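You operate a simulated robot arm through the tools that you are given. There is no shell and no other tool. Be economical: measure what you need, move in short steps, check, and stop when the job is done.

The job below is to be done with a simulated robot arm. You get a single attempt, and the scene is never put back.

Task
Move hanger four's upper tile to hanger three, then jog back once at speed 1.
Fine: upper carrier, down at the lugs; the lower tile stays; main switch on; one move.

It is judged by the outcome, as a careful person would: the job done as asked, and still so three seconds after it is handed in. It fails if anything else is knocked over, pushed out of place, dropped, spilled or broken.

Robot
A 6-joint arm with a four-finger gripper on a trunk, on a base that drives. Base frame: it is fixed to the floor where the robot stands at the start and does not move with it; the origin is under the middle of the robot, x ahead of it, y to its left, z up. Readings come in m, degrees, newtons and seconds.
With the tool pointing down near the work surface it reaches from about 0.62 to 0.74 m from the robot's upright axis, wherever it stands. Its first joint turns from -166.0 to 166.0 degrees. Places, roughly: aisle stop button [0.3, 0.5, 1.1]; back button [0.2, 1.8, 1.3]; back button of the yellow box [0.3, 2.7, 0.8]; curtain lever [0.2, 0.5, 1.3]; drip valve [0.3, 2.1, 1.5]; forward button [0.2, 1.7, 1.3]; forward button of the yellow box [0.4, 2.7, 0.8]; line start button [0.2, 1.8, 1.2]; line stop button [0.2, 1.7, 1.2]; lower carrier of hanger four [0.6, -0.6, 0.8]; main switch [0.2, 1.8, 1]; speed dial [0.2, 1.7, 1]; suction valve [0.2, 0.9, 1.3]; tension knob [0.4, 2, 1.7]; tile (29x24x6 cm) [0.6, -0.6, 0.8]; upper carrier of hanger three [0.6, -0.2, 1.1]. Payload 3.43 kg.
Tool frame: the origin (TCP) lies between the finger pads and is the grasp point; the fingertips stand 0.03 m ahead of it; z points along the fingers, y is the line along which they close. The gripper opens to 0.12 m. The gripper's body begins 0.085 m behind the TCP.
Orientation is told as [roll, pitch, yaw] about the base's x, y, z axes, in that order, counted from this pose: with the fingers straight down and closing along the base's y, the tool's x points along the base's -x, its y along +y and its z along -z.

Tools
- The arm moves only by the tool move_arm. Its arguments are lists of equal length, an entry for each row: "claw": the closure, from 0 (fully open) to 1 (shut); "translation": the shift along the base's x, y, z in m, a list of three; "turn": the turn, a rotation vector about the base's x, y, z in degrees, a list of three. In form: {"claw": [claw, ...], "translation": [[dx, dy, dz], ...], "turn": [[wx, wy, wz], ...]}. A call has 1 to 10 rows; each row shifts and turns the commanded pose from where the row before left it. Rows are played at 5 a second. More than 0.05 m and 8.6 degrees between two rows, or a gripper value outside its range, and nothing of the call is played. Where a pose cannot be reached the arm comes as near as it can. A force on the tool above 40 N (or 10 N above the force at the start of the call, whichever is more), or a blocked arm, ends the call early, and 0.2 s more pass. Each finger halts on what it meets, pressing with about 29 N; the grip force reading is that of the motor and also rises with nothing between the fingers. The clock runs only during rows and for 0.2 s after the last one: add rows that do not move to give the fingers time. The reply holds the time, the measured pose of the TCP, the force on the tool along the base axes, the opening and the grip force, in the units named above and with some noise, with the torque about the TCP (base axes, N m) and any sound that the robot's microphone picked up.
- Cameras (640 x 400 px; columns grow to the right, rows downward): "scene" is now at [0.0536, 0.1843, 1.6555]; the picture's right is [-0.20, -0.98, 0.00], its down [-0.78, 0.16, -0.61] and it looks along [0.59, -0.12, -0.79] (base axes); focal length 214 px, centre (320, 200). "wrist" rides on the gripper at [0.071, -0.017, -0.121] in the tool frame; the picture's right is [0.23, 0.97, 0.00], its down [-0.81, 0.19, -0.55] and it looks along [-0.54, 0.13, 0.83] (tool axes); focal length 275 px, centre (320, 200). There is no depth. A picture from a camera that has moved, and an enlarged one, comes with that camera's place and axes in the base frame and with its lens.
- get_image(camera): a new picture of that camera. No time passes.
- move_column(by): slides the trunk up (or, below 0, down) by that many m; the arm and the scene camera ride with it, the base frame stays. It gives what a move gives, with no picture.
- drive_base(legs): drives the robot by 1 to 6 legs, each [ahead, left, turn to the left] in m, m and degrees, along the robot's own axes; the way and the turn of a leg run together, so that a leg with both is an arc; at most 1.5 m and 180 degrees a leg. The arm and the cameras ride along, it lands a little off, and it stops where it bumps. It gives what a move gives.
- turn_head(pan, tilt): turns the head with the scene camera to pan (to the left, within 120 degrees either way) and tilt (down, from -29 to 69), counted from straight ahead of the robot. It gives what a move gives.
- zoom(camera, box): a new picture of the part [left, top, right, bottom] of that camera's present view, enlarged. No time passes.
- close_job(): hands the job in; it is judged then, once.

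Go step by step. Nothing tells you exact positions but the pictures and the camera data: compare them with the known pose of the tool, close in by small moves and look again before you grip or let go. The budget is 120 turns and 78 pictures, counting those below and the enlarged ones. Unless the task says otherwise, let go and move clear before handing in, and close with one line.

The tools are called after "Request:" as a command line: name --argument value ..., lists and objects as JSON in quotes. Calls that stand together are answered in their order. move_arm: Moves the arm, as the interface text tells. Its arguments: {"type":"object","properties":{"claw":{"type":"array"},"translation":{"type":"array"},"turn":{"type":"array"}},"required":["claw","translation","turn"]} The other tools are called the same way: move_column (by) slides the trunk up or down; drive_base (legs) drives the base; turn_head (pan, tilt) turns the head that bears the scene camera; get_image (camera) takes a picture; zoom (camera, box) takes an enlarged picture of a part of a camera's view; close_job () hands the job in.

At the start:

```text
time_s: 0.0
tcp_pos: [0.4537, -0.3096, 1.4046]
ee_rot: [0.0, 0.0, 0.0]
force: [0.4, -0.3, -0.3]
wrist_torque: [0.01, 0.03, -0.02]
gripper_width: 0.1199
finger_force: 0.0
trunk travel left (down, up): [-0.25, 0.29]
robot x, y, heading: [-0.0015, 0.0009, 0.2]
head pan, tilt: [-20.1, 55.7]
```

scene: 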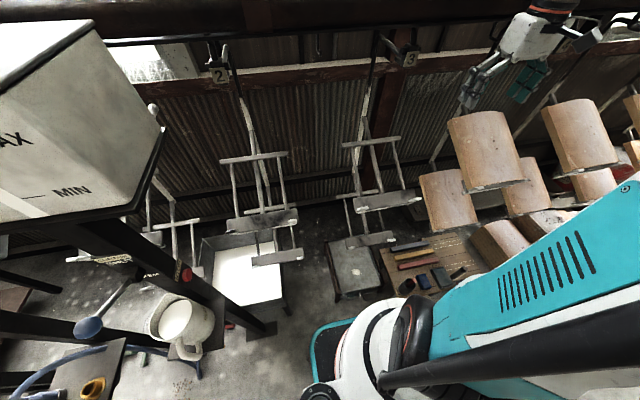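
wrist: 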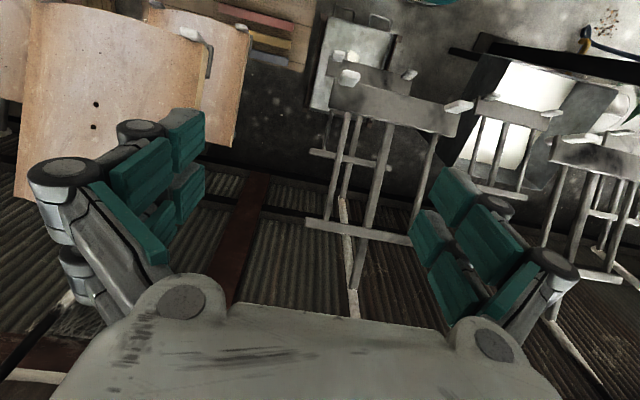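

I see hanger 3 empty with two carriers, and hanger 4 to its right with two tiles. I'll turn the head to look at hangers 3 and 4 more closely, and later at the control panel on the left.

Request:
zoom --camera "scene" --box '[320, 20, 640, 300]'

Request:
turn_head --pan -45 --tilt 40

Request:
get_image --camera "scene"

```text
1.43 times, centred on (480, 160) of scene
camera zoom: at [0.0536, 0.1843, 1.6555], right [-0.2, -0.98, 0.0], down [-0.78, 0.16, -0.61], along [0.59, -0.12, -0.79], focal length 306 px, centre (91, 257)
```

zoom: 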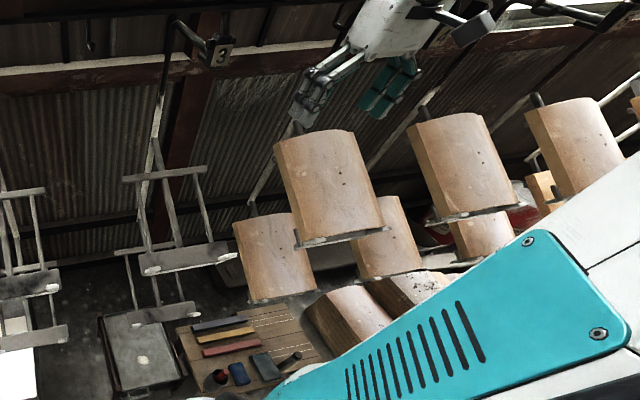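

```text
time_s: 0.9
tcp_pos: [0.4519, -0.3078, 1.4046]
ee_rot: [0.0, 0.0, -0.1]
force: [0.6, -0.3, -0.4]
wrist_torque: [0.03, 0.0, 0.0]
gripper_width: 0.1201
finger_force: 0.1
trunk travel left (down, up): [-0.25, 0.29]
robot x, y, heading: [0.0011, -0.0023, 0.2]
head pan, tilt: [-45.0, 40.0]
```

```text
74 pictures are left
camera scene: at [0.0416, 0.1401, 1.673], right [-0.7, -0.72, 0.0], down [-0.46, 0.45, -0.76], along [0.55, -0.53, -0.64], focal length 214 px, centre (320, 200)
```

scene: 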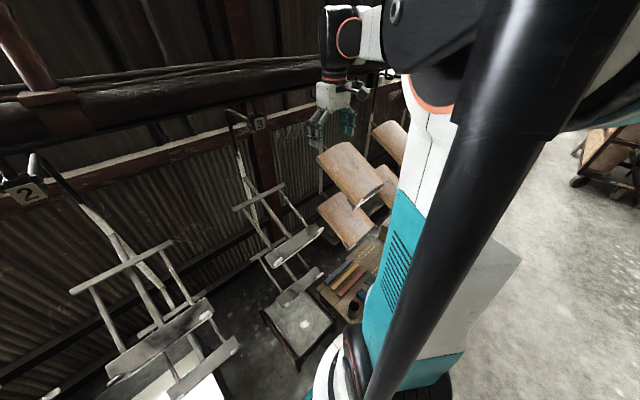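

Hangers hang along the line with shelves and lugs facing me; the panel is far left. I'll look at the details of hanger 4 from the wrist, and look to the left with the head.

Request:
zoom --camera "wrist" --box '[0, 0, 320, 200]'

Request:
zoom --camera "scene" --box '[220, 80, 420, 340]'

Request:
turn_head --pan 70 --tilt 20

Request:
get_image --camera "scene"

```text
2.00 times, centred on (160, 100) of wrist
camera zoom: at [0.3812, -0.3249, 1.5263], right [-0.23, 0.97, 0.0], down [0.81, 0.19, 0.55], along [0.54, 0.13, -0.83], focal length 551 px, centre (640, 400)
```

zoom: 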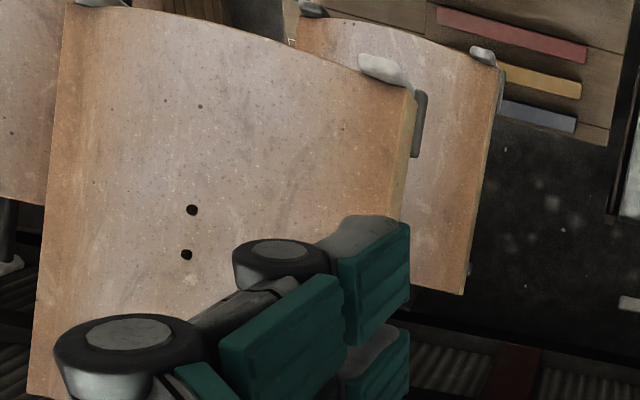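

```text
1.54 times, centred on (320, 210) of scene
camera zoom: at [0.0416, 0.1401, 1.673], right [-0.7, -0.72, 0.0], down [-0.46, 0.45, -0.76], along [0.55, -0.53, -0.64], focal length 330 px, centre (320, 185)
```

zoom: 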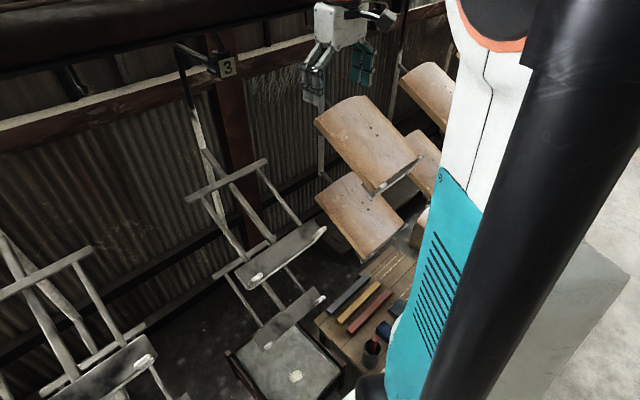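

```text
time_s: 2.8
tcp_pos: [0.451, -0.3091, 1.4047]
ee_rot: [0.1, -0.1, -0.1]
force: [0.0, -0.3, 0.3]
wrist_torque: [-0.01, -0.01, 0.0]
gripper_width: 0.1199
finger_force: 0.1
trunk travel left (down, up): [-0.25, 0.29]
robot x, y, heading: [0.0014, 0.002, -0.1]
head pan, tilt: [70.0, 20.0]
```

```text
71 pictures are left
camera scene: at [0.0125, 0.287, 1.7045], right [0.94, -0.34, 0.0], down [-0.12, -0.32, -0.94], along [0.32, 0.88, -0.34], focal length 214 px, centre (320, 200)
```

scene: 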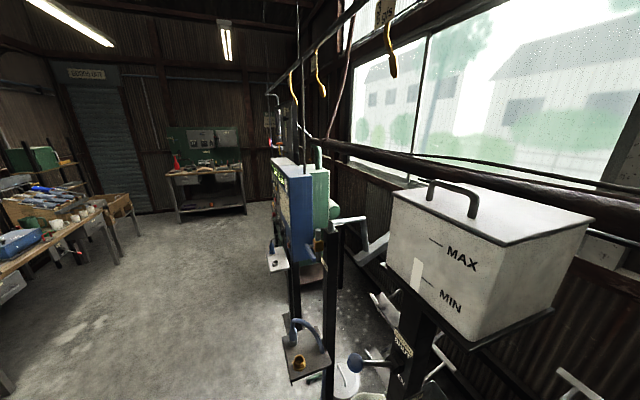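

Estimated: hanger‑4 upper tile's bottom edge at x≈0.46, y −0.475…−0.725, z≈1.045, sloping ~28° upward to x≈0.71, z≈1.175, convex side up. I plan to pinch it from the front under its crown; I need room behind first, so I look there.

Request:
turn_head --pan -115 --tilt 40

Request:
get_image --camera "scene"

Request:
turn_head --pan 115 --tilt 40

Request:
get_image --camera "scene"

```text
time_s: 5.6
tcp_pos: [0.4522, -0.3096, 1.4062]
ee_rot: [0.0, 0.1, 0.0]
force: [-1.3, -0.2, -0.6]
wrist_torque: [0.0, -0.03, 0.05]
gripper_width: 0.12
finger_force: 0.1
trunk travel left (down, up): [-0.25, 0.29]
robot x, y, heading: [0.0011, 0.0014, 0.3]
head pan, tilt: [-115.0, 40.0]
```

```text
70 pictures are left
camera scene: at [-0.0553, 0.1225, 1.6732], right [-0.91, 0.42, 0.0], down [0.27, 0.58, -0.77], along [-0.32, -0.69, -0.64], focal length 214 px, centre (320, 200)
```

scene: 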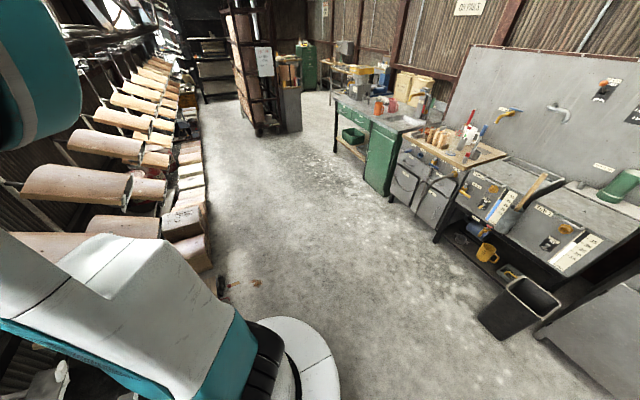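

```text
time_s: 8.9
tcp_pos: [0.4524, -0.3084, 1.4044]
ee_rot: [-0.1, 0.1, 0.0]
force: [0.6, -0.6, 0.6]
wrist_torque: [-0.01, -0.03, 0.01]
gripper_width: 0.12
finger_force: 0.1
trunk travel left (down, up): [-0.25, 0.29]
robot x, y, heading: [-0.0024, 0.002, -0.2]
head pan, tilt: [115.0, 40.0]
```

```text
69 pictures are left
camera scene: at [-0.0553, 0.2766, 1.6732], right [0.91, 0.42, 0.0], down [0.27, -0.58, -0.77], along [-0.32, 0.69, -0.64], focal length 214 px, centre (320, 200)
```

scene: 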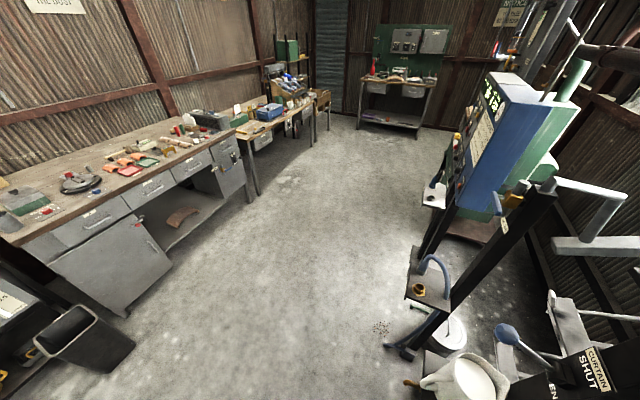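

The aisle is free. I back off 0.35 m and strafe right to face hanger 4, then look at it straight on.

Request:
drive_base --legs '[[-0.35, 0, 0], [0, -0.5, 0]]'

Request:
turn_head --pan -10 --tilt 40

Request:
get_image --camera "scene"

Request:
get_image --camera "wrist"

```text
time_s: 13.7
tcp_pos: [0.0961, -0.8179, 1.4044]
ee_rot: [0.1, 0.0, -0.2]
force: [-0.1, 0.2, 0.0]
wrist_torque: [0.0, 0.0, 0.01]
gripper_width: 0.1201
finger_force: 0.1
trunk travel left (down, up): [-0.25, 0.29]
robot x, y, heading: [-0.3547, -0.5081, -0.1]
head pan, tilt: [115.0, 40.0]
```

```text
time_s: 15.8
tcp_pos: [0.0958, -0.8168, 1.4053]
ee_rot: [0.0, 0.1, -0.2]
force: [0.1, 0.3, 0.2]
wrist_torque: [0.01, 0.0, -0.01]
gripper_width: 0.1201
finger_force: 0.1
trunk travel left (down, up): [-0.25, 0.29]
robot x, y, heading: [-0.3528, -0.5107, -0.5]
head pan, tilt: [-10.0, 40.0]
```

```text
68 pictures are left
camera scene: at [-0.2904, -0.3226, 1.6731], right [-0.18, -0.98, 0.0], down [-0.63, 0.11, -0.77], along [0.75, -0.13, -0.64], focal length 214 px, centre (320, 200)
```

scene: 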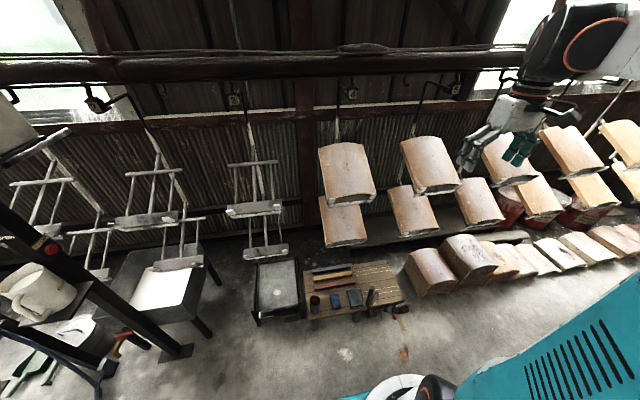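

```text
67 pictures are left
camera wrist: at [0.0255, -0.8333, 1.5263], right [-0.23, 0.97, 0.0], down [0.81, 0.19, 0.55], along [0.54, 0.13, -0.83], focal length 275 px, centre (320, 200)
```

wrist: 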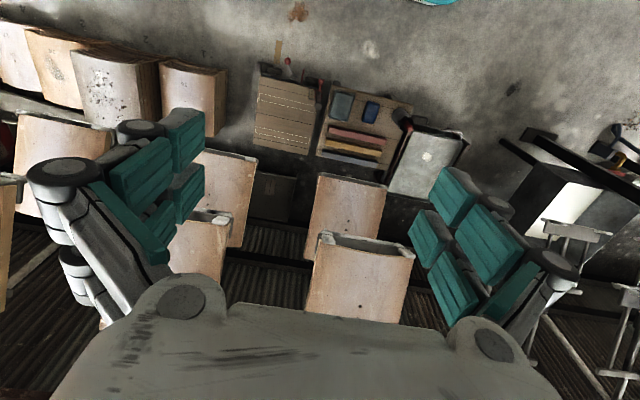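

Request:
zoom --camera "scene" --box '[200, 70, 480, 270]'

Request:
zoom --camera "scene" --box '[300, 120, 400, 260]'

Request:
zoom --camera "wrist" --box '[290, 160, 440, 330]'

```text
2.00 times, centred on (340, 170) of scene
camera zoom: at [-0.2904, -0.3226, 1.6731], right [-0.18, -0.98, 0.0], down [-0.63, 0.11, -0.77], along [0.75, -0.13, -0.64], focal length 429 px, centre (280, 260)
```

zoom: 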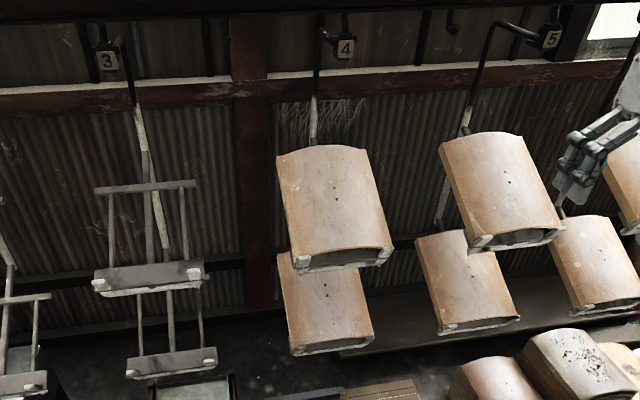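

```text
2.86 times, centred on (350, 190) of scene
camera zoom: at [-0.2904, -0.3226, 1.6731], right [-0.18, -0.98, 0.0], down [-0.63, 0.11, -0.77], along [0.75, -0.13, -0.64], focal length 613 px, centre (234, 229)
```

zoom: 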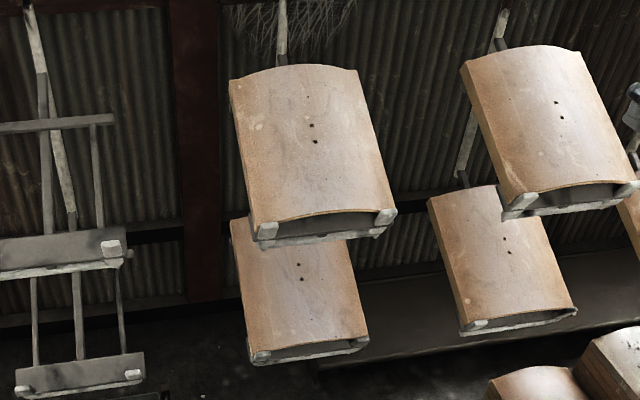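

```text
2.35 times, centred on (365, 245) of wrist
camera zoom: at [0.0255, -0.8333, 1.5263], right [-0.23, 0.97, 0.0], down [0.81, 0.19, 0.55], along [0.54, 0.13, -0.83], focal length 648 px, centre (214, 94)
```

zoom: 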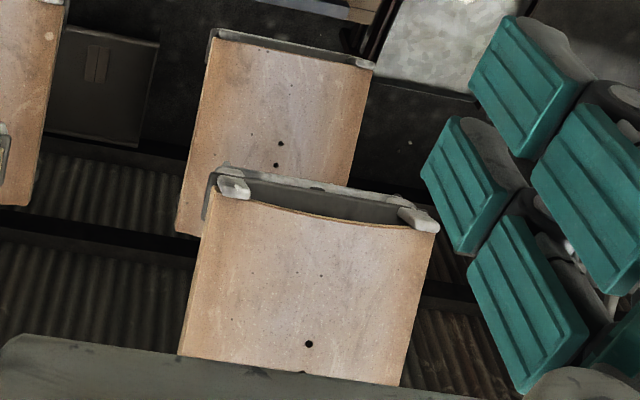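

Hanger 4's upper tile shows a clear opening under its arch between the two lugs (lugs ≈ x 0.453, y −0.507/−0.708, z 1.03), so the lower finger can go under the crown. I now turn the tool to point forward and up along the slope, well clear of the tiles.

Request:
move_arm --claw '[0, 0, 0, 0, 0, 0, 0, 0, 0, 0]' --translation '[[0.01, 0.02, -0.02], [0.01, 0.02, -0.02], [0.01, 0.02, -0.02], [0.01, 0.02, -0.02], [0.01, 0.02, -0.02], [0.01, 0.02, -0.02], [0.01, 0.02, -0.02], [0.01, 0.02, -0.02], [0.01, 0.02, -0.02], [0.01, 0.02, -0.02]]' --turn '[[0, -8.43, 0], [0, -8.43, 0], [0, -8.43, 0], [0, -8.43, 0], [0, -8.43, 0], [0, -8.43, 0], [0, -8.43, 0], [0, -8.43, 0], [0, -8.43, 0], [0, -8.43, 0]]'

Request:
move_arm --claw '[0, 0, 0, 0, 0, 0, 0, 0, 0, 0]' --translation '[[0, 0, -0.02], [0, 0, -0.02], [0, 0, -0.02], [0, 0, -0.02], [0, 0, 0], [0, 0, 0], [0, 0, 0], [0, 0, 0], [0, 0, 0], [0, 0, 0]]' --turn '[[0, -8.43, 0], [0, -8.43, 0], [0, -8.43, 0], [0, -8.43, 0], [7.22, 0, 3.84], [7.22, 0, 3.84], [7.22, 0, 3.84], [7.22, 0, 3.84], [7.22, 0, 3.84], [7.22, 0, 3.84]]'

Request:
move_arm --claw '[0, 0, 0, 0, 0, 0]' --translation '[[0, 0, 0], [0, 0, 0], [0, 0, 0], [0, 0, 0], [0, 0, 0], [0, 0, 0]]' --turn '[[7.22, 0, 3.84], [7.22, 0, 3.84], [7.22, 0, 3.84], [7.22, 0, 3.84], [7.22, 0, 3.84], [0, 0, 0]]'

Request:
get_image --camera "scene"

Request:
get_image --camera "wrist"

```text
time_s: 16.6
tcp_pos: [0.1832, -0.8003, 1.3453]
ee_rot: [0.1, -25.0, -0.2]
force: [0.3, -0.2, 0.3]
wrist_torque: [-0.02, 0.0, 0.04]
gripper_width: 0.1198
finger_force: 0.0
trunk travel left (down, up): [-0.25, 0.29]
robot x, y, heading: [-0.3554, -0.5086, -0.4]
head pan, tilt: [-10.0, 40.0]
stopped in row 4: the arm was blocked; the commanded pose is now the measured one
```

```text
time_s: 18.8
tcp_pos: [0.1817, -0.7997, 1.2677]
ee_rot: [69.0, -44.0, -32.7]
force: [0.1, 0.0, 0.5]
wrist_torque: [0.05, 0.01, 0.0]
gripper_width: 0.1198
finger_force: 0.1
trunk travel left (down, up): [-0.25, 0.29]
robot x, y, heading: [-0.3583, -0.506, -0.0]
head pan, tilt: [-10.0, 40.0]
```

```text
time_s: 20.2
tcp_pos: [0.1799, -0.7992, 1.2659]
ee_rot: [105.3, -23.6, -33.8]
force: [0.4, -0.9, -0.7]
wrist_torque: [0.01, -0.02, -0.02]
gripper_width: 0.1198
finger_force: 0.2
trunk travel left (down, up): [-0.25, 0.29]
robot x, y, heading: [-0.355, -0.5061, -0.2]
head pan, tilt: [-10.0, 40.0]
```

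```text
63 pictures are left
camera scene: at [-0.2902, -0.3229, 1.6732], right [-0.18, -0.98, 0.0], down [-0.63, 0.11, -0.77], along [0.75, -0.14, -0.64], focal length 214 px, centre (320, 200)
```

scene: 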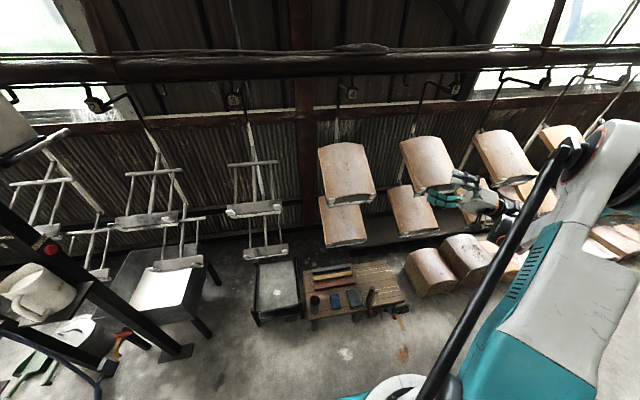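

```text
62 pictures are left
camera wrist: at [0.0806, -0.8664, 1.1944], right [-0.63, 0.12, 0.77], down [0.28, -0.89, 0.36], along [0.72, 0.44, 0.53], focal length 275 px, centre (320, 200)
```

wrist: 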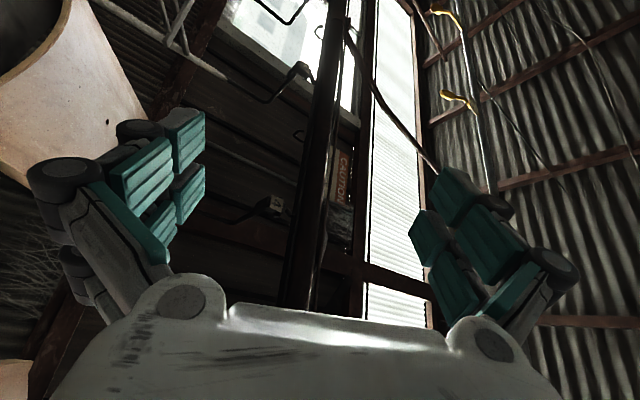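

The first pitch got blocked partway, so the tool points too much to the left; closing axis is already along the tile normal. I rotate it about that normal toward straight ahead.

Request:
move_arm --claw '[0, 0, 0, 0, 0, 0, 0, 0]' --translation '[[0, 0.01, -0.015], [0, 0.01, -0.015], [0, 0.01, -0.015], [0, 0.01, -0.015], [0, 0.01, -0.015], [0, 0.01, -0.015], [0, 0.01, -0.015], [0, 0, 0]]' --turn '[[3.98, 0, -7.5], [3.98, 0, -7.5], [3.98, 0, -7.5], [3.98, 0, -7.5], [3.98, 0, -7.5], [3.98, 0, -7.5], [3.98, 0, -7.5], [0, 0, 0]]'

Request:
get_image --camera "scene"

```text
time_s: 22.0
tcp_pos: [0.2785, -0.8306, 1.2728]
ee_rot: [117.8, 0.2, -90.0]
force: [0.7, 1.0, 0.3]
wrist_torque: [0.02, 0.01, -0.03]
gripper_width: 0.1199
finger_force: 0.0
out of reach, approached as far as the arm can: row 3, 4, 5, 6, 7
trunk travel left (down, up): [-0.25, 0.29]
robot x, y, heading: [-0.3577, -0.5085, -0.5]
head pan, tilt: [-10.0, 40.0]
```

```text
61 pictures are left
camera scene: at [-0.2902, -0.3227, 1.6731], right [-0.18, -0.98, 0.0], down [-0.63, 0.11, -0.77], along [0.75, -0.14, -0.64], focal length 214 px, centre (320, 200)
```

scene: 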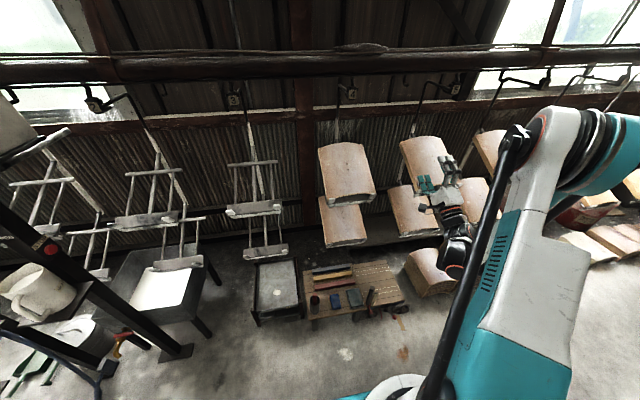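

The tool is now along the slope as wanted (pointing forward, up 28°). I move to a pre-grasp in front of hanger 4's arch and look.

Request:
move_arm --claw '[0, 0, 0, 0, 0, 0, 0, 0, 0]' --translation '[[0.0, 0.0275, -0.031], [0.0, 0.0275, -0.031], [0.0, 0.0275, -0.031], [0.0, 0.0275, -0.031], [0.0, 0.0275, -0.031], [0.01, 0.0275, -0.031], [0.01, 0.0275, -0.031], [0.01, 0.0275, -0.031], [0, 0, 0]]' --turn '[[0, 0, 0], [0, 0, 0], [0, 0, 0], [0, 0, 0], [0, 0, 0], [0, 0, 0], [0, 0, 0], [0, 0, 0], [0, 0, 0]]'

Request:
get_image --camera "scene"

Request:
get_image --camera "wrist"

```text
time_s: 24.0
tcp_pos: [0.4448, -0.6926, 1.1255]
ee_rot: [118.1, 0.2, -90.1]
force: [-10.9, -15.0, 15.9]
wrist_torque: [-1.28, 0.77, -0.13]
gripper_width: 0.1119
finger_force: 0.1
out of reach, approached as far as the arm can: row 1, 2, 3, 4, 5, 6, 7, 8
trunk travel left (down, up): [-0.25, 0.29]
robot x, y, heading: [-0.3538, -0.5068, 0.0]
head pan, tilt: [-10.0, 40.0]
```

```text
60 pictures are left
camera scene: at [-0.2933, -0.3242, 1.6736], right [-0.18, -0.98, 0.0], down [-0.63, 0.11, -0.77], along [0.76, -0.14, -0.64], focal length 214 px, centre (320, 200)
```

scene: 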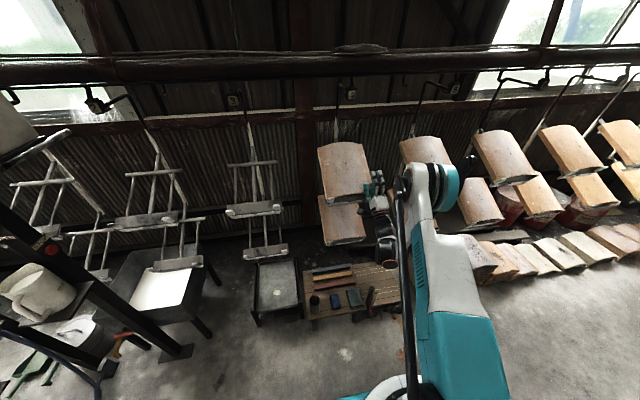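

```text
59 pictures are left
camera wrist: at [0.347, -0.6201, 1.0538], right [-0.46, 0.23, 0.86], down [-0.58, -0.81, -0.09], along [0.67, -0.54, 0.5], focal length 275 px, centre (320, 200)
```

wrist: 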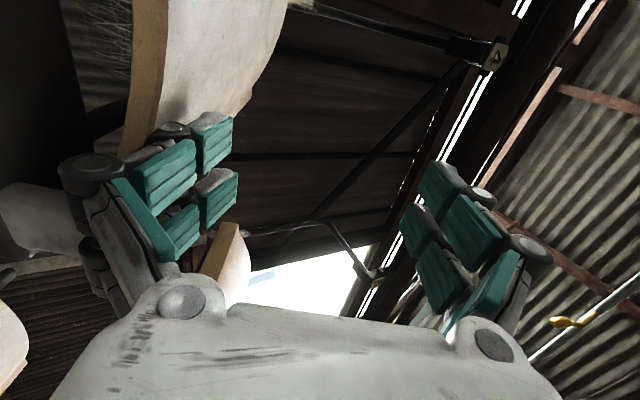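

The arm was too near its inner reach limit and swung outward, touching the shoulder of tile 4 with light force. I drive straight off it, right a little then back, and check.

Request:
drive_base --legs '[[-0.02, -0.04, 0], [-0.25, 0, 0]]'

Request:
get_image --camera "scene"

```text
time_s: 26.3
tcp_pos: [0.1735, -0.7254, 1.1233]
ee_rot: [117.9, 0.1, -89.8]
force: [-0.3, 0.8, -0.9]
wrist_torque: [-0.04, 0.04, -0.03]
gripper_width: 0.1199
finger_force: 0.1
trunk travel left (down, up): [-0.25, 0.29]
robot x, y, heading: [-0.6287, -0.5474, 0.1]
head pan, tilt: [-10.0, 40.0]
```

```text
58 pictures are left
camera scene: at [-0.5644, -0.3606, 1.6732], right [-0.17, -0.98, 0.0], down [-0.63, 0.11, -0.77], along [0.75, -0.13, -0.64], focal length 214 px, centre (320, 200)
```

scene: 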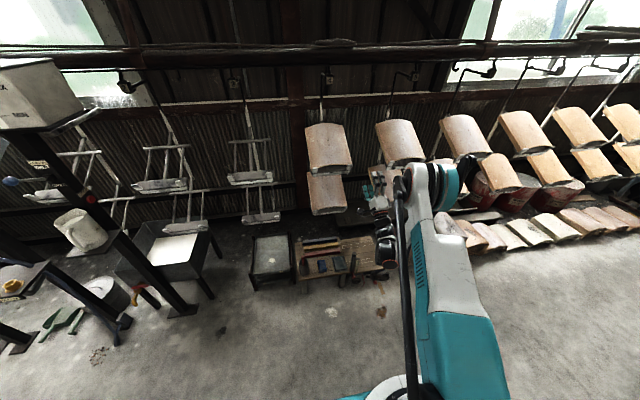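

Request:
zoom --camera "scene" --box '[270, 100, 390, 230]'

```text
3.08 times, centred on (330, 165) of scene
camera zoom: at [-0.5644, -0.3606, 1.6732], right [-0.17, -0.98, 0.0], down [-0.63, 0.11, -0.77], along [0.75, -0.13, -0.64], focal length 660 px, centre (289, 308)
```

zoom: 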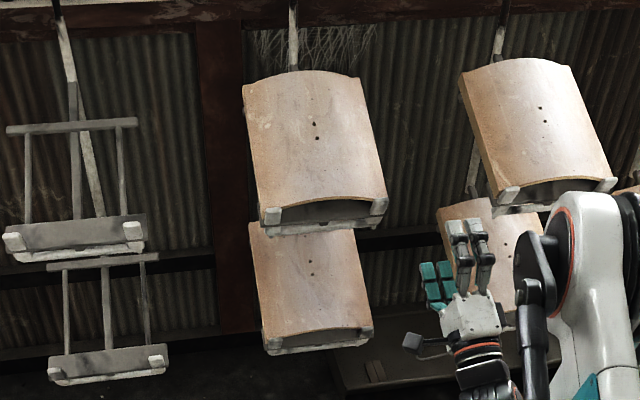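

The tile is still properly on its lugs. From here I keep the arm posture and use the base and trunk for the approach; first narrow the fingers and line up in front of the arch.

Request:
move_arm --claw '[0.55, 0.55, 0.55]' --translation '[[0, 0, 0], [0, 0, 0], [0, 0, 0]]' --turn '[[0, 0, 0], [0, 0, 0], [0, 0, 0]]'

Request:
drive_base --legs '[[0, 0.115, 0], [0.12, 0, 0]]'

Request:
get_image --camera "wrist"

Request:
get_image --camera "scene"

```text
time_s: 27.1
tcp_pos: [0.1733, -0.7265, 1.1224]
ee_rot: [118.0, 0.2, -89.9]
force: [-0.1, 0.5, 0.8]
wrist_torque: [0.02, 0.01, 0.0]
gripper_width: 0.0539
finger_force: 0.0
trunk travel left (down, up): [-0.25, 0.29]
robot x, y, heading: [-0.6298, -0.5473, 0.1]
head pan, tilt: [-10.0, 40.0]
```

```text
time_s: 29.2
tcp_pos: [0.2937, -0.6071, 1.1216]
ee_rot: [117.9, 0.1, -89.9]
force: [0.0, -0.2, -1.0]
wrist_torque: [0.0, -0.05, -0.02]
gripper_width: 0.054
finger_force: 0.0
trunk travel left (down, up): [-0.25, 0.29]
robot x, y, heading: [-0.5092, -0.4267, 0.2]
head pan, tilt: [-10.0, 40.0]
```

```text
56 pictures are left
camera wrist: at [0.1949, -0.5361, 1.052], right [-0.46, 0.23, 0.86], down [-0.57, -0.81, -0.09], along [0.68, -0.54, 0.5], focal length 275 px, centre (320, 200)
```

wrist: 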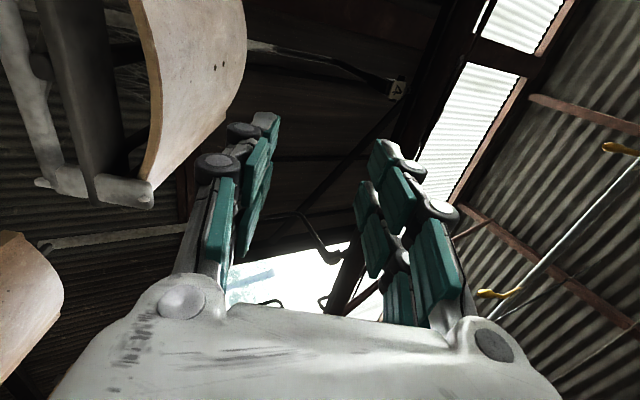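

```text
55 pictures are left
camera scene: at [-0.4453, -0.2434, 1.6731], right [-0.17, -0.98, 0.0], down [-0.63, 0.11, -0.77], along [0.75, -0.13, -0.64], focal length 214 px, centre (320, 200)
```

scene: 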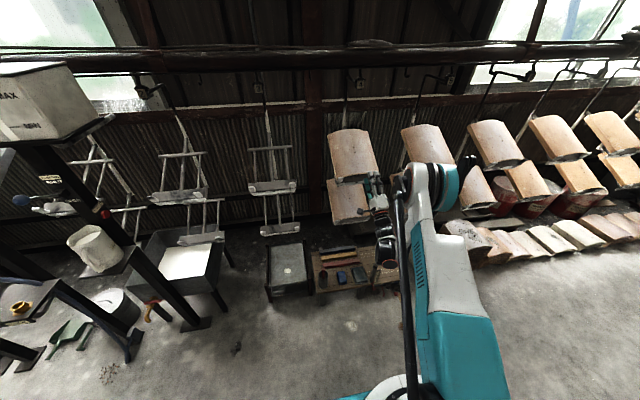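

Request:
zoom --camera "wrist" --box '[0, 0, 320, 220]'

```text
1.82 times, centred on (160, 110) of wrist
camera zoom: at [0.1949, -0.5361, 1.052], right [-0.46, 0.23, 0.86], down [-0.57, -0.81, -0.09], along [0.68, -0.54, 0.5], focal length 500 px, centre (611, 364)
```

zoom: 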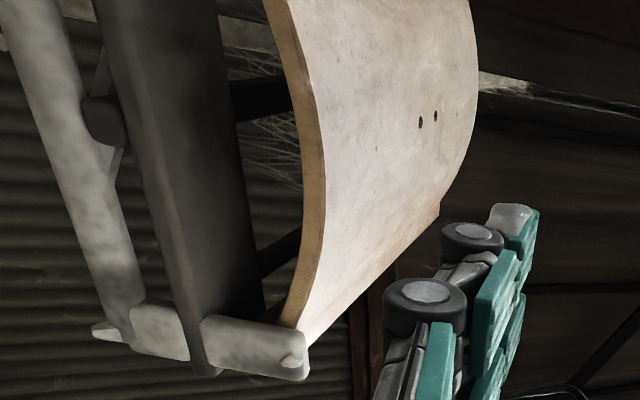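

The lip crown is near (0.454, −0.605, 1.057), about 1 cm thick with ~3 cm gap above the carrier's plate. Before inserting I want the carrier's exact shape, so I pass over to empty hanger 3 and view it from its side with the wrist camera.

Request:
drive_base --legs '[[0, 0.6, 0]]'

Request:
get_image --camera "wrist"

Request:
turn_head --pan -25 --tilt 35

Request:
zoom --camera "scene" --box '[200, 80, 440, 280]'

```text
time_s: 32.6
tcp_pos: [0.2918, -0.0073, 1.1235]
ee_rot: [117.9, 0.2, -89.7]
force: [-1.1, 0.9, -0.5]
wrist_torque: [0.02, 0.02, -0.01]
gripper_width: 0.0539
finger_force: 0.1
trunk travel left (down, up): [-0.25, 0.29]
robot x, y, heading: [-0.5133, 0.1673, 0.6]
head pan, tilt: [-10.0, 40.0]
```

```text
53 pictures are left
camera wrist: at [0.1929, 0.0633, 1.0524], right [-0.46, 0.23, 0.86], down [-0.57, -0.82, -0.09], along [0.68, -0.53, 0.5], focal length 275 px, centre (320, 200)
```

wrist: 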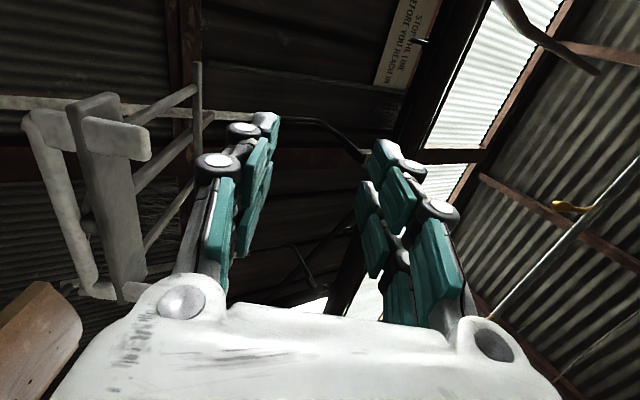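

```text
time_s: 33.4
tcp_pos: [0.292, -0.0086, 1.1225]
ee_rot: [117.9, 0.1, -89.5]
force: [-0.2, 0.4, -0.3]
wrist_torque: [-0.02, 0.01, 0.03]
gripper_width: 0.054
finger_force: 0.0
trunk travel left (down, up): [-0.25, 0.29]
robot x, y, heading: [-0.5124, 0.1647, 0.3]
head pan, tilt: [-25.0, 35.0]
```

```text
2.00 times, centred on (320, 180) of scene
camera zoom: at [-0.4524, 0.3311, 1.6807], right [-0.42, -0.91, 0.0], down [-0.52, 0.24, -0.82], along [0.74, -0.34, -0.57], focal length 429 px, centre (320, 240)
```

zoom: 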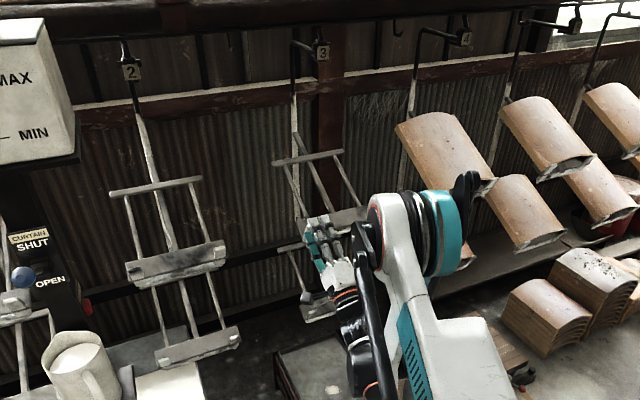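

Request:
zoom --camera "wrist" --box '[0, 50, 240, 320]'

```text
1.48 times, centred on (120, 185) of wrist
camera zoom: at [0.1929, 0.0632, 1.0524], right [-0.46, 0.22, 0.86], down [-0.57, -0.82, -0.09], along [0.68, -0.53, 0.5], focal length 408 px, centre (616, 222)
```

zoom: 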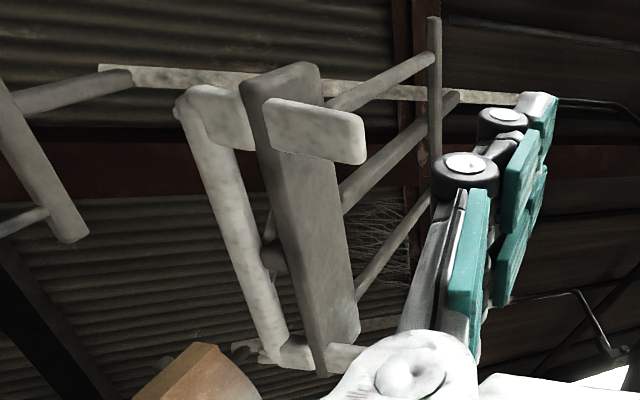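

Now the carrier is clear: a crosswise slab with two upright lugs in front; hanger 3's left lug is at y≈−0.056, so hanger 3's centre is y≈−0.155 (pitch 0.45). I return to hanger 4 and go down to the slope line in front of the arch.

Request:
drive_base --legs '[[0, -0.6, 0]]'

Request:
move_column --by -0.11

Request:
move_arm --claw '[0.74, 0.74, 0.74]' --translation '[[0.01, 0, 0], [0.01, 0, 0], [0, 0, 0]]' --turn '[[0, 0, 0], [0, 0, 0], [0, 0, 0]]'

```text
time_s: 36.8
tcp_pos: [0.2929, -0.6189, 1.1232]
ee_rot: [117.9, 0.2, -89.9]
force: [1.0, -0.5, 0.5]
wrist_torque: [0.0, -0.03, -0.03]
gripper_width: 0.0541
finger_force: 0.0
trunk travel left (down, up): [-0.25, 0.29]
robot x, y, heading: [-0.5099, -0.4413, -0.1]
head pan, tilt: [-25.0, 35.0]
```

```text
time_s: 38.2
tcp_pos: [0.2918, -0.6178, 1.0127]
ee_rot: [117.9, 0.1, -89.8]
force: [-0.5, 0.2, 0.1]
wrist_torque: [0.0, 0.0, -0.01]
gripper_width: 0.054
finger_force: 0.0
trunk travel left (down, up): [-0.14, 0.4]
robot x, y, heading: [-0.5105, -0.4424, -0.0]
head pan, tilt: [-25.0, 35.0]
```

```text
time_s: 39.0
tcp_pos: [0.313, -0.6183, 1.0127]
ee_rot: [117.9, 0.2, -89.8]
force: [0.1, 0.7, 0.1]
wrist_torque: [0.0, 0.02, -0.03]
gripper_width: 0.0309
finger_force: 0.0
trunk travel left (down, up): [-0.14, 0.4]
robot x, y, heading: [-0.5138, -0.4432, 0.2]
head pan, tilt: [-25.0, 35.0]
```

Request:
move_arm --claw '[0.74, 0.74, 0.74, 0.74]' --translation '[[0.019, 0.004, 0], [0.019, 0.005, 0], [0.019, 0.004, 0], [0, 0, 0]]' --turn '[[0, 0, 0], [0, 0, 0], [0, 0, 0], [0, 0, 0]]'

Request:
get_image --camera "wrist"

Request:
turn_head --pan -3 --tilt 35

Request:
zoom --camera "scene" --box '[290, 110, 430, 250]'

```text
time_s: 40.0
tcp_pos: [0.3705, -0.6048, 1.0136]
ee_rot: [117.9, 0.0, -89.8]
force: [0.1, -0.1, 0.1]
wrist_torque: [0.02, -0.01, 0.02]
gripper_width: 0.031
finger_force: 0.1
trunk travel left (down, up): [-0.14, 0.4]
robot x, y, heading: [-0.5112, -0.4399, -0.1]
head pan, tilt: [-25.0, 35.0]
```

```text
50 pictures are left
camera wrist: at [0.2716, -0.5339, 0.9423], right [-0.46, 0.23, 0.86], down [-0.58, -0.81, -0.09], along [0.68, -0.54, 0.5], focal length 275 px, centre (320, 200)
```

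wrist: 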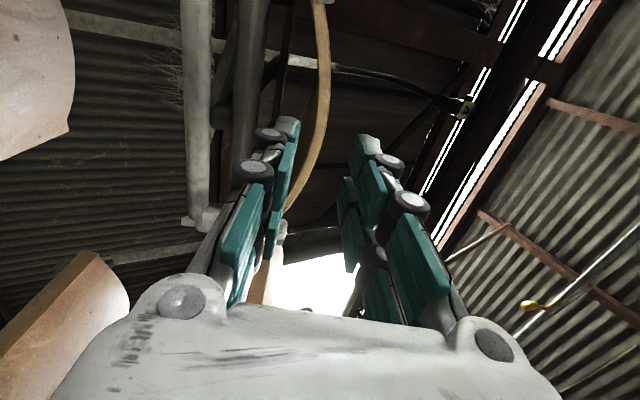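

```text
time_s: 40.9
tcp_pos: [0.3694, -0.605, 1.0124]
ee_rot: [117.9, 0.2, -89.8]
force: [-0.4, 0.3, 0.1]
wrist_torque: [-0.05, -0.01, 0.03]
gripper_width: 0.0312
finger_force: 0.1
trunk travel left (down, up): [-0.14, 0.4]
robot x, y, heading: [-0.5079, -0.4411, -0.2]
head pan, tilt: [-3.0, 35.0]
```

```text
2.86 times, centred on (360, 180) of scene
camera zoom: at [-0.4418, -0.2443, 1.5707], right [-0.05, -1.0, 0.0], down [-0.57, 0.03, -0.82], along [0.82, -0.04, -0.57], focal length 613 px, centre (206, 257)
```

zoom: 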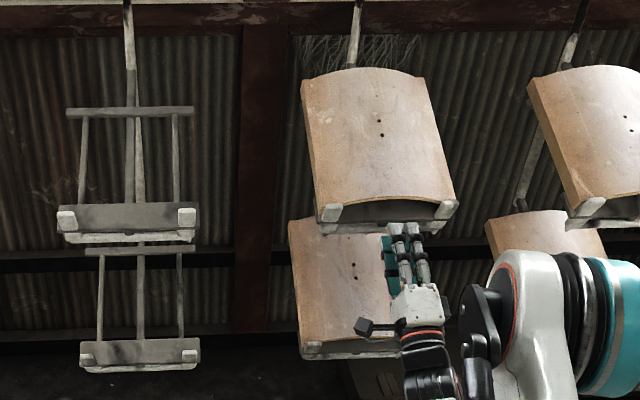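

Request:
zoom --camera "wrist" --box '[160, 0, 400, 260]'

```text
1.54 times, centred on (280, 130) of wrist
camera zoom: at [0.2713, -0.5338, 0.9423], right [-0.46, 0.23, 0.86], down [-0.57, -0.81, -0.09], along [0.68, -0.54, 0.5], focal length 424 px, centre (382, 308)
```

zoom: 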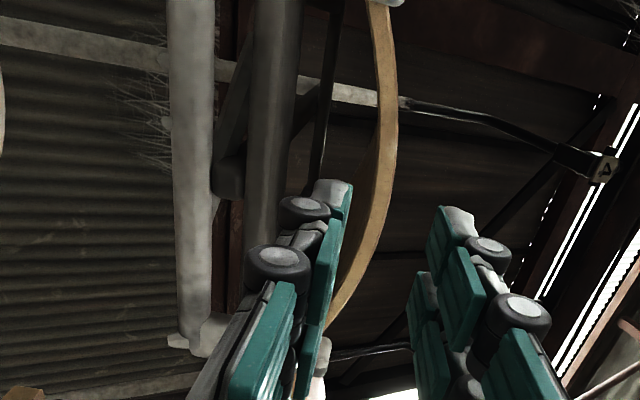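

The lip lies about 5 mm below my finger line, otherwise aligned and parallel to the tool. I correct that and advance to just short of the lip.

Request:
move_arm --claw '[0.74, 0.74, 0.74, 0.74, 0.74, 0.74]' --translation '[[0.0024, 0, -0.0044], [0.0132, 0, 0.007], [0.0132, 0, 0.007], [0.0132, 0, 0.007], [0.0132, 0, 0.007], [0, 0, 0]]' --turn '[[0, 0, 0], [0, 0, 0], [0, 0, 0], [0, 0, 0], [0, 0, 0], [0, 0, 0]]'

Request:
zoom --camera "wrist" --box '[160, 0, 400, 260]'

Request:
zoom --camera "scene" --box '[320, 140, 400, 220]'

```text
time_s: 42.2
tcp_pos: [0.4242, -0.6062, 1.0359]
ee_rot: [117.9, 0.2, -89.8]
force: [-0.2, -0.1, -0.5]
wrist_torque: [-0.03, -0.01, 0.03]
gripper_width: 0.0311
finger_force: 0.1
trunk travel left (down, up): [-0.14, 0.4]
robot x, y, heading: [-0.5091, -0.4389, -0.1]
head pan, tilt: [-3.0, 35.0]
```

```text
1.54 times, centred on (280, 130) of wrist
camera zoom: at [0.3257, -0.5346, 0.9655], right [-0.46, 0.23, 0.86], down [-0.57, -0.81, -0.09], along [0.68, -0.54, 0.5], focal length 424 px, centre (382, 308)
```

zoom: 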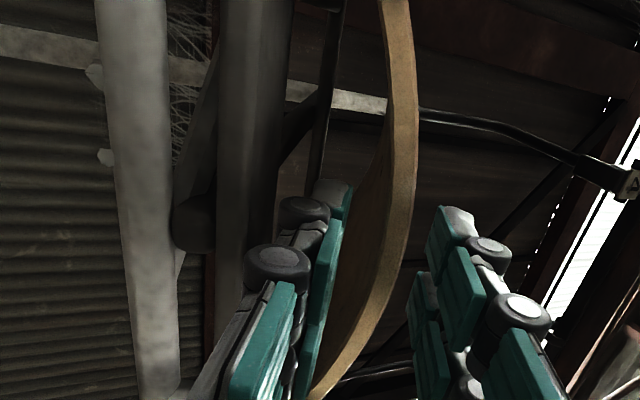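

```text
5.00 times, centred on (360, 180) of scene
camera zoom: at [-0.4417, -0.2442, 1.5707], right [-0.05, -1.0, 0.0], down [-0.57, 0.03, -0.82], along [0.82, -0.04, -0.57], focal length 1072 px, centre (120, 300)
```

zoom: 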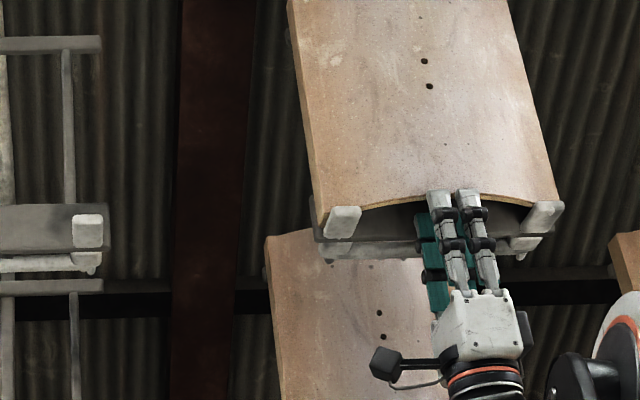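

The lip sits well between the two pads, a few mm high; I raise 3 mm and slide the fingertips in 3 cm, watching force.

Request:
move_arm --claw '[0.74, 0.74, 0.74, 0.74, 0.74]' --translation '[[-0.0014, 0, 0.0026], [0.0103, 0, 0.0055], [0.0103, 0, 0.0055], [0.0103, 0, 0.0055], [0, 0, 0]]' --turn '[[0, 0, 0], [0, 0, 0], [0, 0, 0], [0, 0, 0], [0, 0, 0]]'

Request:
zoom --camera "wrist" --box '[160, 0, 480, 260]'

Request:
zoom --camera "scene" --box '[330, 140, 400, 210]'

```text
time_s: 43.5
tcp_pos: [0.4556, -0.6046, 1.0548]
ee_rot: [117.9, 0.1, -89.8]
force: [-0.4, 0.0, 0.3]
wrist_torque: [0.0, 0.06, -0.01]
gripper_width: 0.0314
finger_force: 0.0
trunk travel left (down, up): [-0.14, 0.4]
robot x, y, heading: [-0.5041, -0.4392, -0.0]
head pan, tilt: [-3.0, 35.0]
```

```text
1.54 times, centred on (320, 130) of wrist
camera zoom: at [0.3567, -0.5338, 0.985], right [-0.46, 0.23, 0.86], down [-0.58, -0.81, -0.09], along [0.68, -0.54, 0.5], focal length 424 px, centre (320, 308)
```

zoom: 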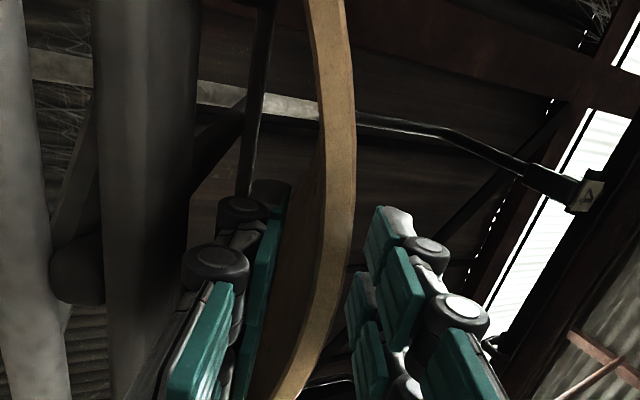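

```text
5.71 times, centred on (365, 175) of scene
camera zoom: at [-0.4417, -0.2442, 1.5707], right [-0.05, -1.0, 0.0], down [-0.57, 0.03, -0.82], along [0.82, -0.04, -0.57], focal length 1226 px, centre (63, 343)
```

zoom: 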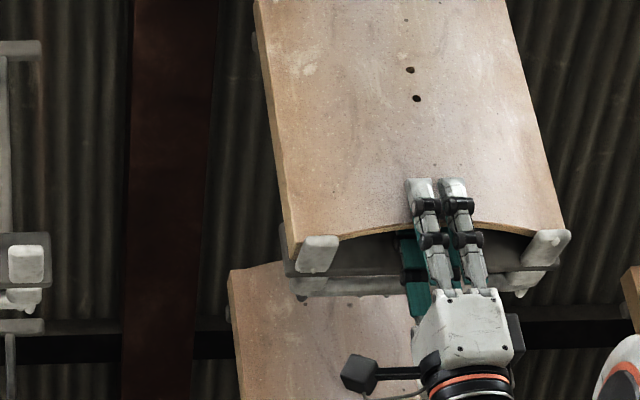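

Request:
move_arm --claw '[0.74, 0.74, 0.74, 0.74, 0.74, 0.74]' --translation '[[0.0088, 0, 0.0047], [0.0088, 0, 0.0047], [0.0088, 0, 0.0047], [0.0088, 0, 0.0047], [0.0088, 0, 0.0047], [0, 0, 0]]' --turn '[[0, 0, 0], [0, 0, 0], [0, 0, 0], [0, 0, 0], [0, 0, 0], [0, 0, 0]]'

Request:
get_image --camera "wrist"

Request:
zoom --camera "scene" --box '[330, 140, 400, 210]'

```text
time_s: 44.9
tcp_pos: [0.5, -0.605, 1.0792]
ee_rot: [117.9, 0.2, -89.8]
force: [-0.3, 0.8, -0.2]
wrist_torque: [0.04, 0.01, 0.03]
gripper_width: 0.0312
finger_force: 0.0
trunk travel left (down, up): [-0.14, 0.4]
robot x, y, heading: [-0.5116, -0.4399, 0.2]
head pan, tilt: [-3.0, 35.0]
```

```text
43 pictures are left
camera wrist: at [0.4007, -0.5337, 1.0085], right [-0.46, 0.23, 0.86], down [-0.57, -0.81, -0.09], along [0.68, -0.54, 0.5], focal length 275 px, centre (320, 200)
```

wrist: 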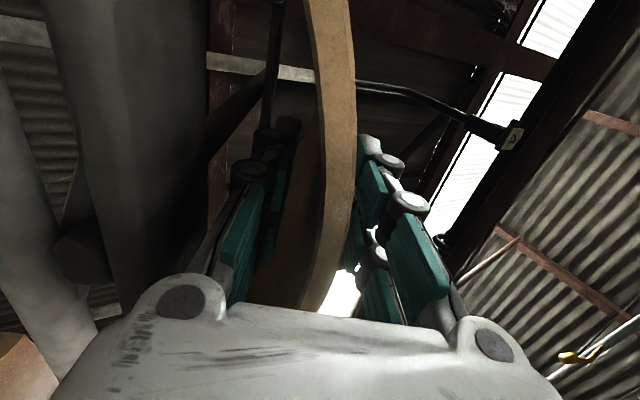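

```text
5.71 times, centred on (365, 175) of scene
camera zoom: at [-0.4416, -0.2442, 1.5707], right [-0.05, -1.0, 0.0], down [-0.57, 0.03, -0.82], along [0.82, -0.04, -0.57], focal length 1226 px, centre (63, 343)
```

zoom: 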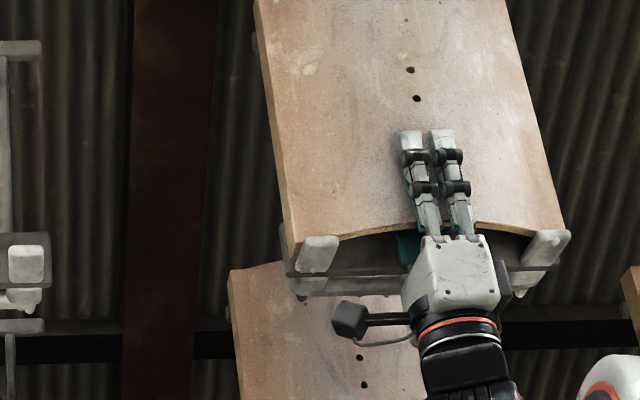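

Fingers are ~8 cm deep with no contact force. I close the grip.

Request:
move_arm --claw '[0.8, 0.85, 0.9, 0.95, 1, 1, 1]' --translation '[[0, 0, 0], [0, 0, 0], [0, 0, 0], [0, 0, 0], [0, 0, 0], [0, 0, 0], [0, 0, 0]]' --turn '[[0, 0, 0], [0, 0, 0], [0, 0, 0], [0, 0, 0], [0, 0, 0], [0, 0, 0], [0, 0, 0]]'

```text
time_s: 46.5
tcp_pos: [0.4989, -0.6052, 1.08]
ee_rot: [118.0, 0.1, -89.7]
force: [4.0, -1.7, 8.2]
wrist_torque: [-0.82, -0.14, -0.32]
gripper_width: 0.0142
finger_force: 28.7
trunk travel left (down, up): [-0.14, 0.4]
robot x, y, heading: [-0.5115, -0.4407, -0.2]
head pan, tilt: [-3.0, 35.0]
```

Gripped (1.4 cm thick). Trial lift of 2 cm straight up.

Request:
move_arm --claw '[1, 1, 1, 1, 1]' --translation '[[0, 0, 0.005], [0, 0, 0.005], [0, 0, 0.005], [0, 0, 0.005], [0, 0, 0]]' --turn '[[0, 0, 0], [0, 0, 0], [0, 0, 0], [0, 0, 0], [0, 0, 0]]'

Request:
zoom --camera "scene" --box '[300, 90, 420, 220]'

```text
time_s: 47.6
tcp_pos: [0.5, -0.6065, 1.0971]
ee_rot: [117.7, 0.2, -89.8]
force: [0.5, 0.1, -14.8]
wrist_torque: [0.08, 1.3, -0.01]
gripper_width: 0.0134
finger_force: 29.3
trunk travel left (down, up): [-0.14, 0.4]
robot x, y, heading: [-0.5085, -0.4378, 0.2]
head pan, tilt: [-3.0, 35.0]
```

```text
3.08 times, centred on (360, 155) of scene
camera zoom: at [-0.4395, -0.2446, 1.5705], right [-0.05, -1.0, 0.0], down [-0.57, 0.03, -0.82], along [0.82, -0.04, -0.58], focal length 660 px, centre (197, 338)
```

zoom: 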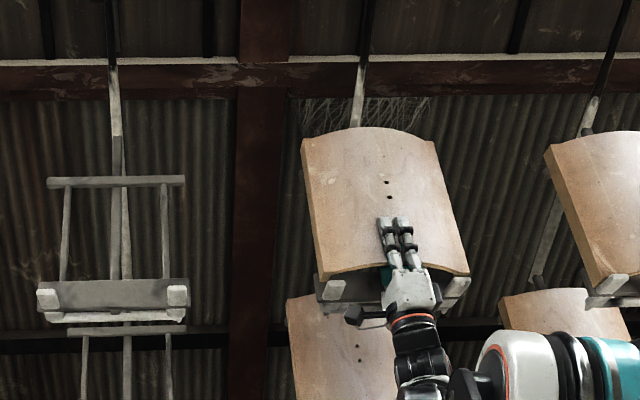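

Full weight (≈15 N) is in the grip, torque 1.3 N·m, tile steady and off the lugs. I lift further and back.

Request:
move_arm --claw '[1, 1, 1, 1, 1, 1, 1, 1]' --translation '[[0, 0, 0.008], [0, 0, 0.01], [0, 0, 0.01], [0, 0, 0.01], [0, 0, 0.01], [0, 0, 0.01], [0, 0, 0.01], [0, 0, 0]]' --turn '[[0, 0, 0], [0, 0, 0], [0, 0, 0], [0, 0, 0], [0, 0, 0], [0, 0, 0], [0, 0, 0], [0, 0, 0]]'

Request:
zoom --camera "scene" --box '[260, 50, 460, 250]'

```text
time_s: 49.5
tcp_pos: [0.5006, -0.6069, 1.1647]
ee_rot: [117.8, 0.2, -89.8]
force: [0.3, 0.3, -13.5]
wrist_torque: [0.08, 1.29, 0.0]
gripper_width: 0.0132
finger_force: 29.2
trunk travel left (down, up): [-0.14, 0.4]
robot x, y, heading: [-0.5118, -0.4396, 0.3]
head pan, tilt: [-3.0, 35.0]
```

```text
2.00 times, centred on (360, 150) of scene
camera zoom: at [-0.4398, -0.2445, 1.5706], right [-0.05, -1.0, 0.0], down [-0.57, 0.03, -0.82], along [0.82, -0.04, -0.57], focal length 429 px, centre (240, 300)
```

zoom: 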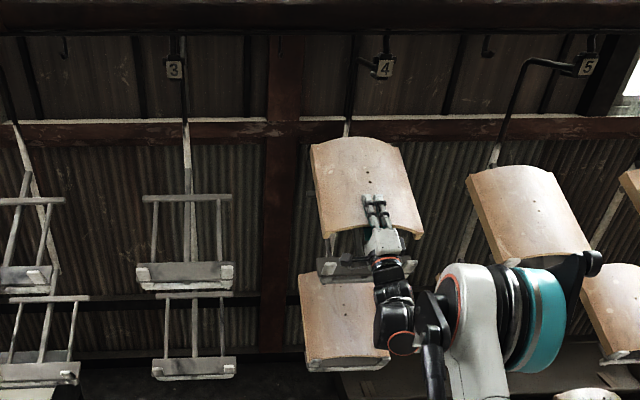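

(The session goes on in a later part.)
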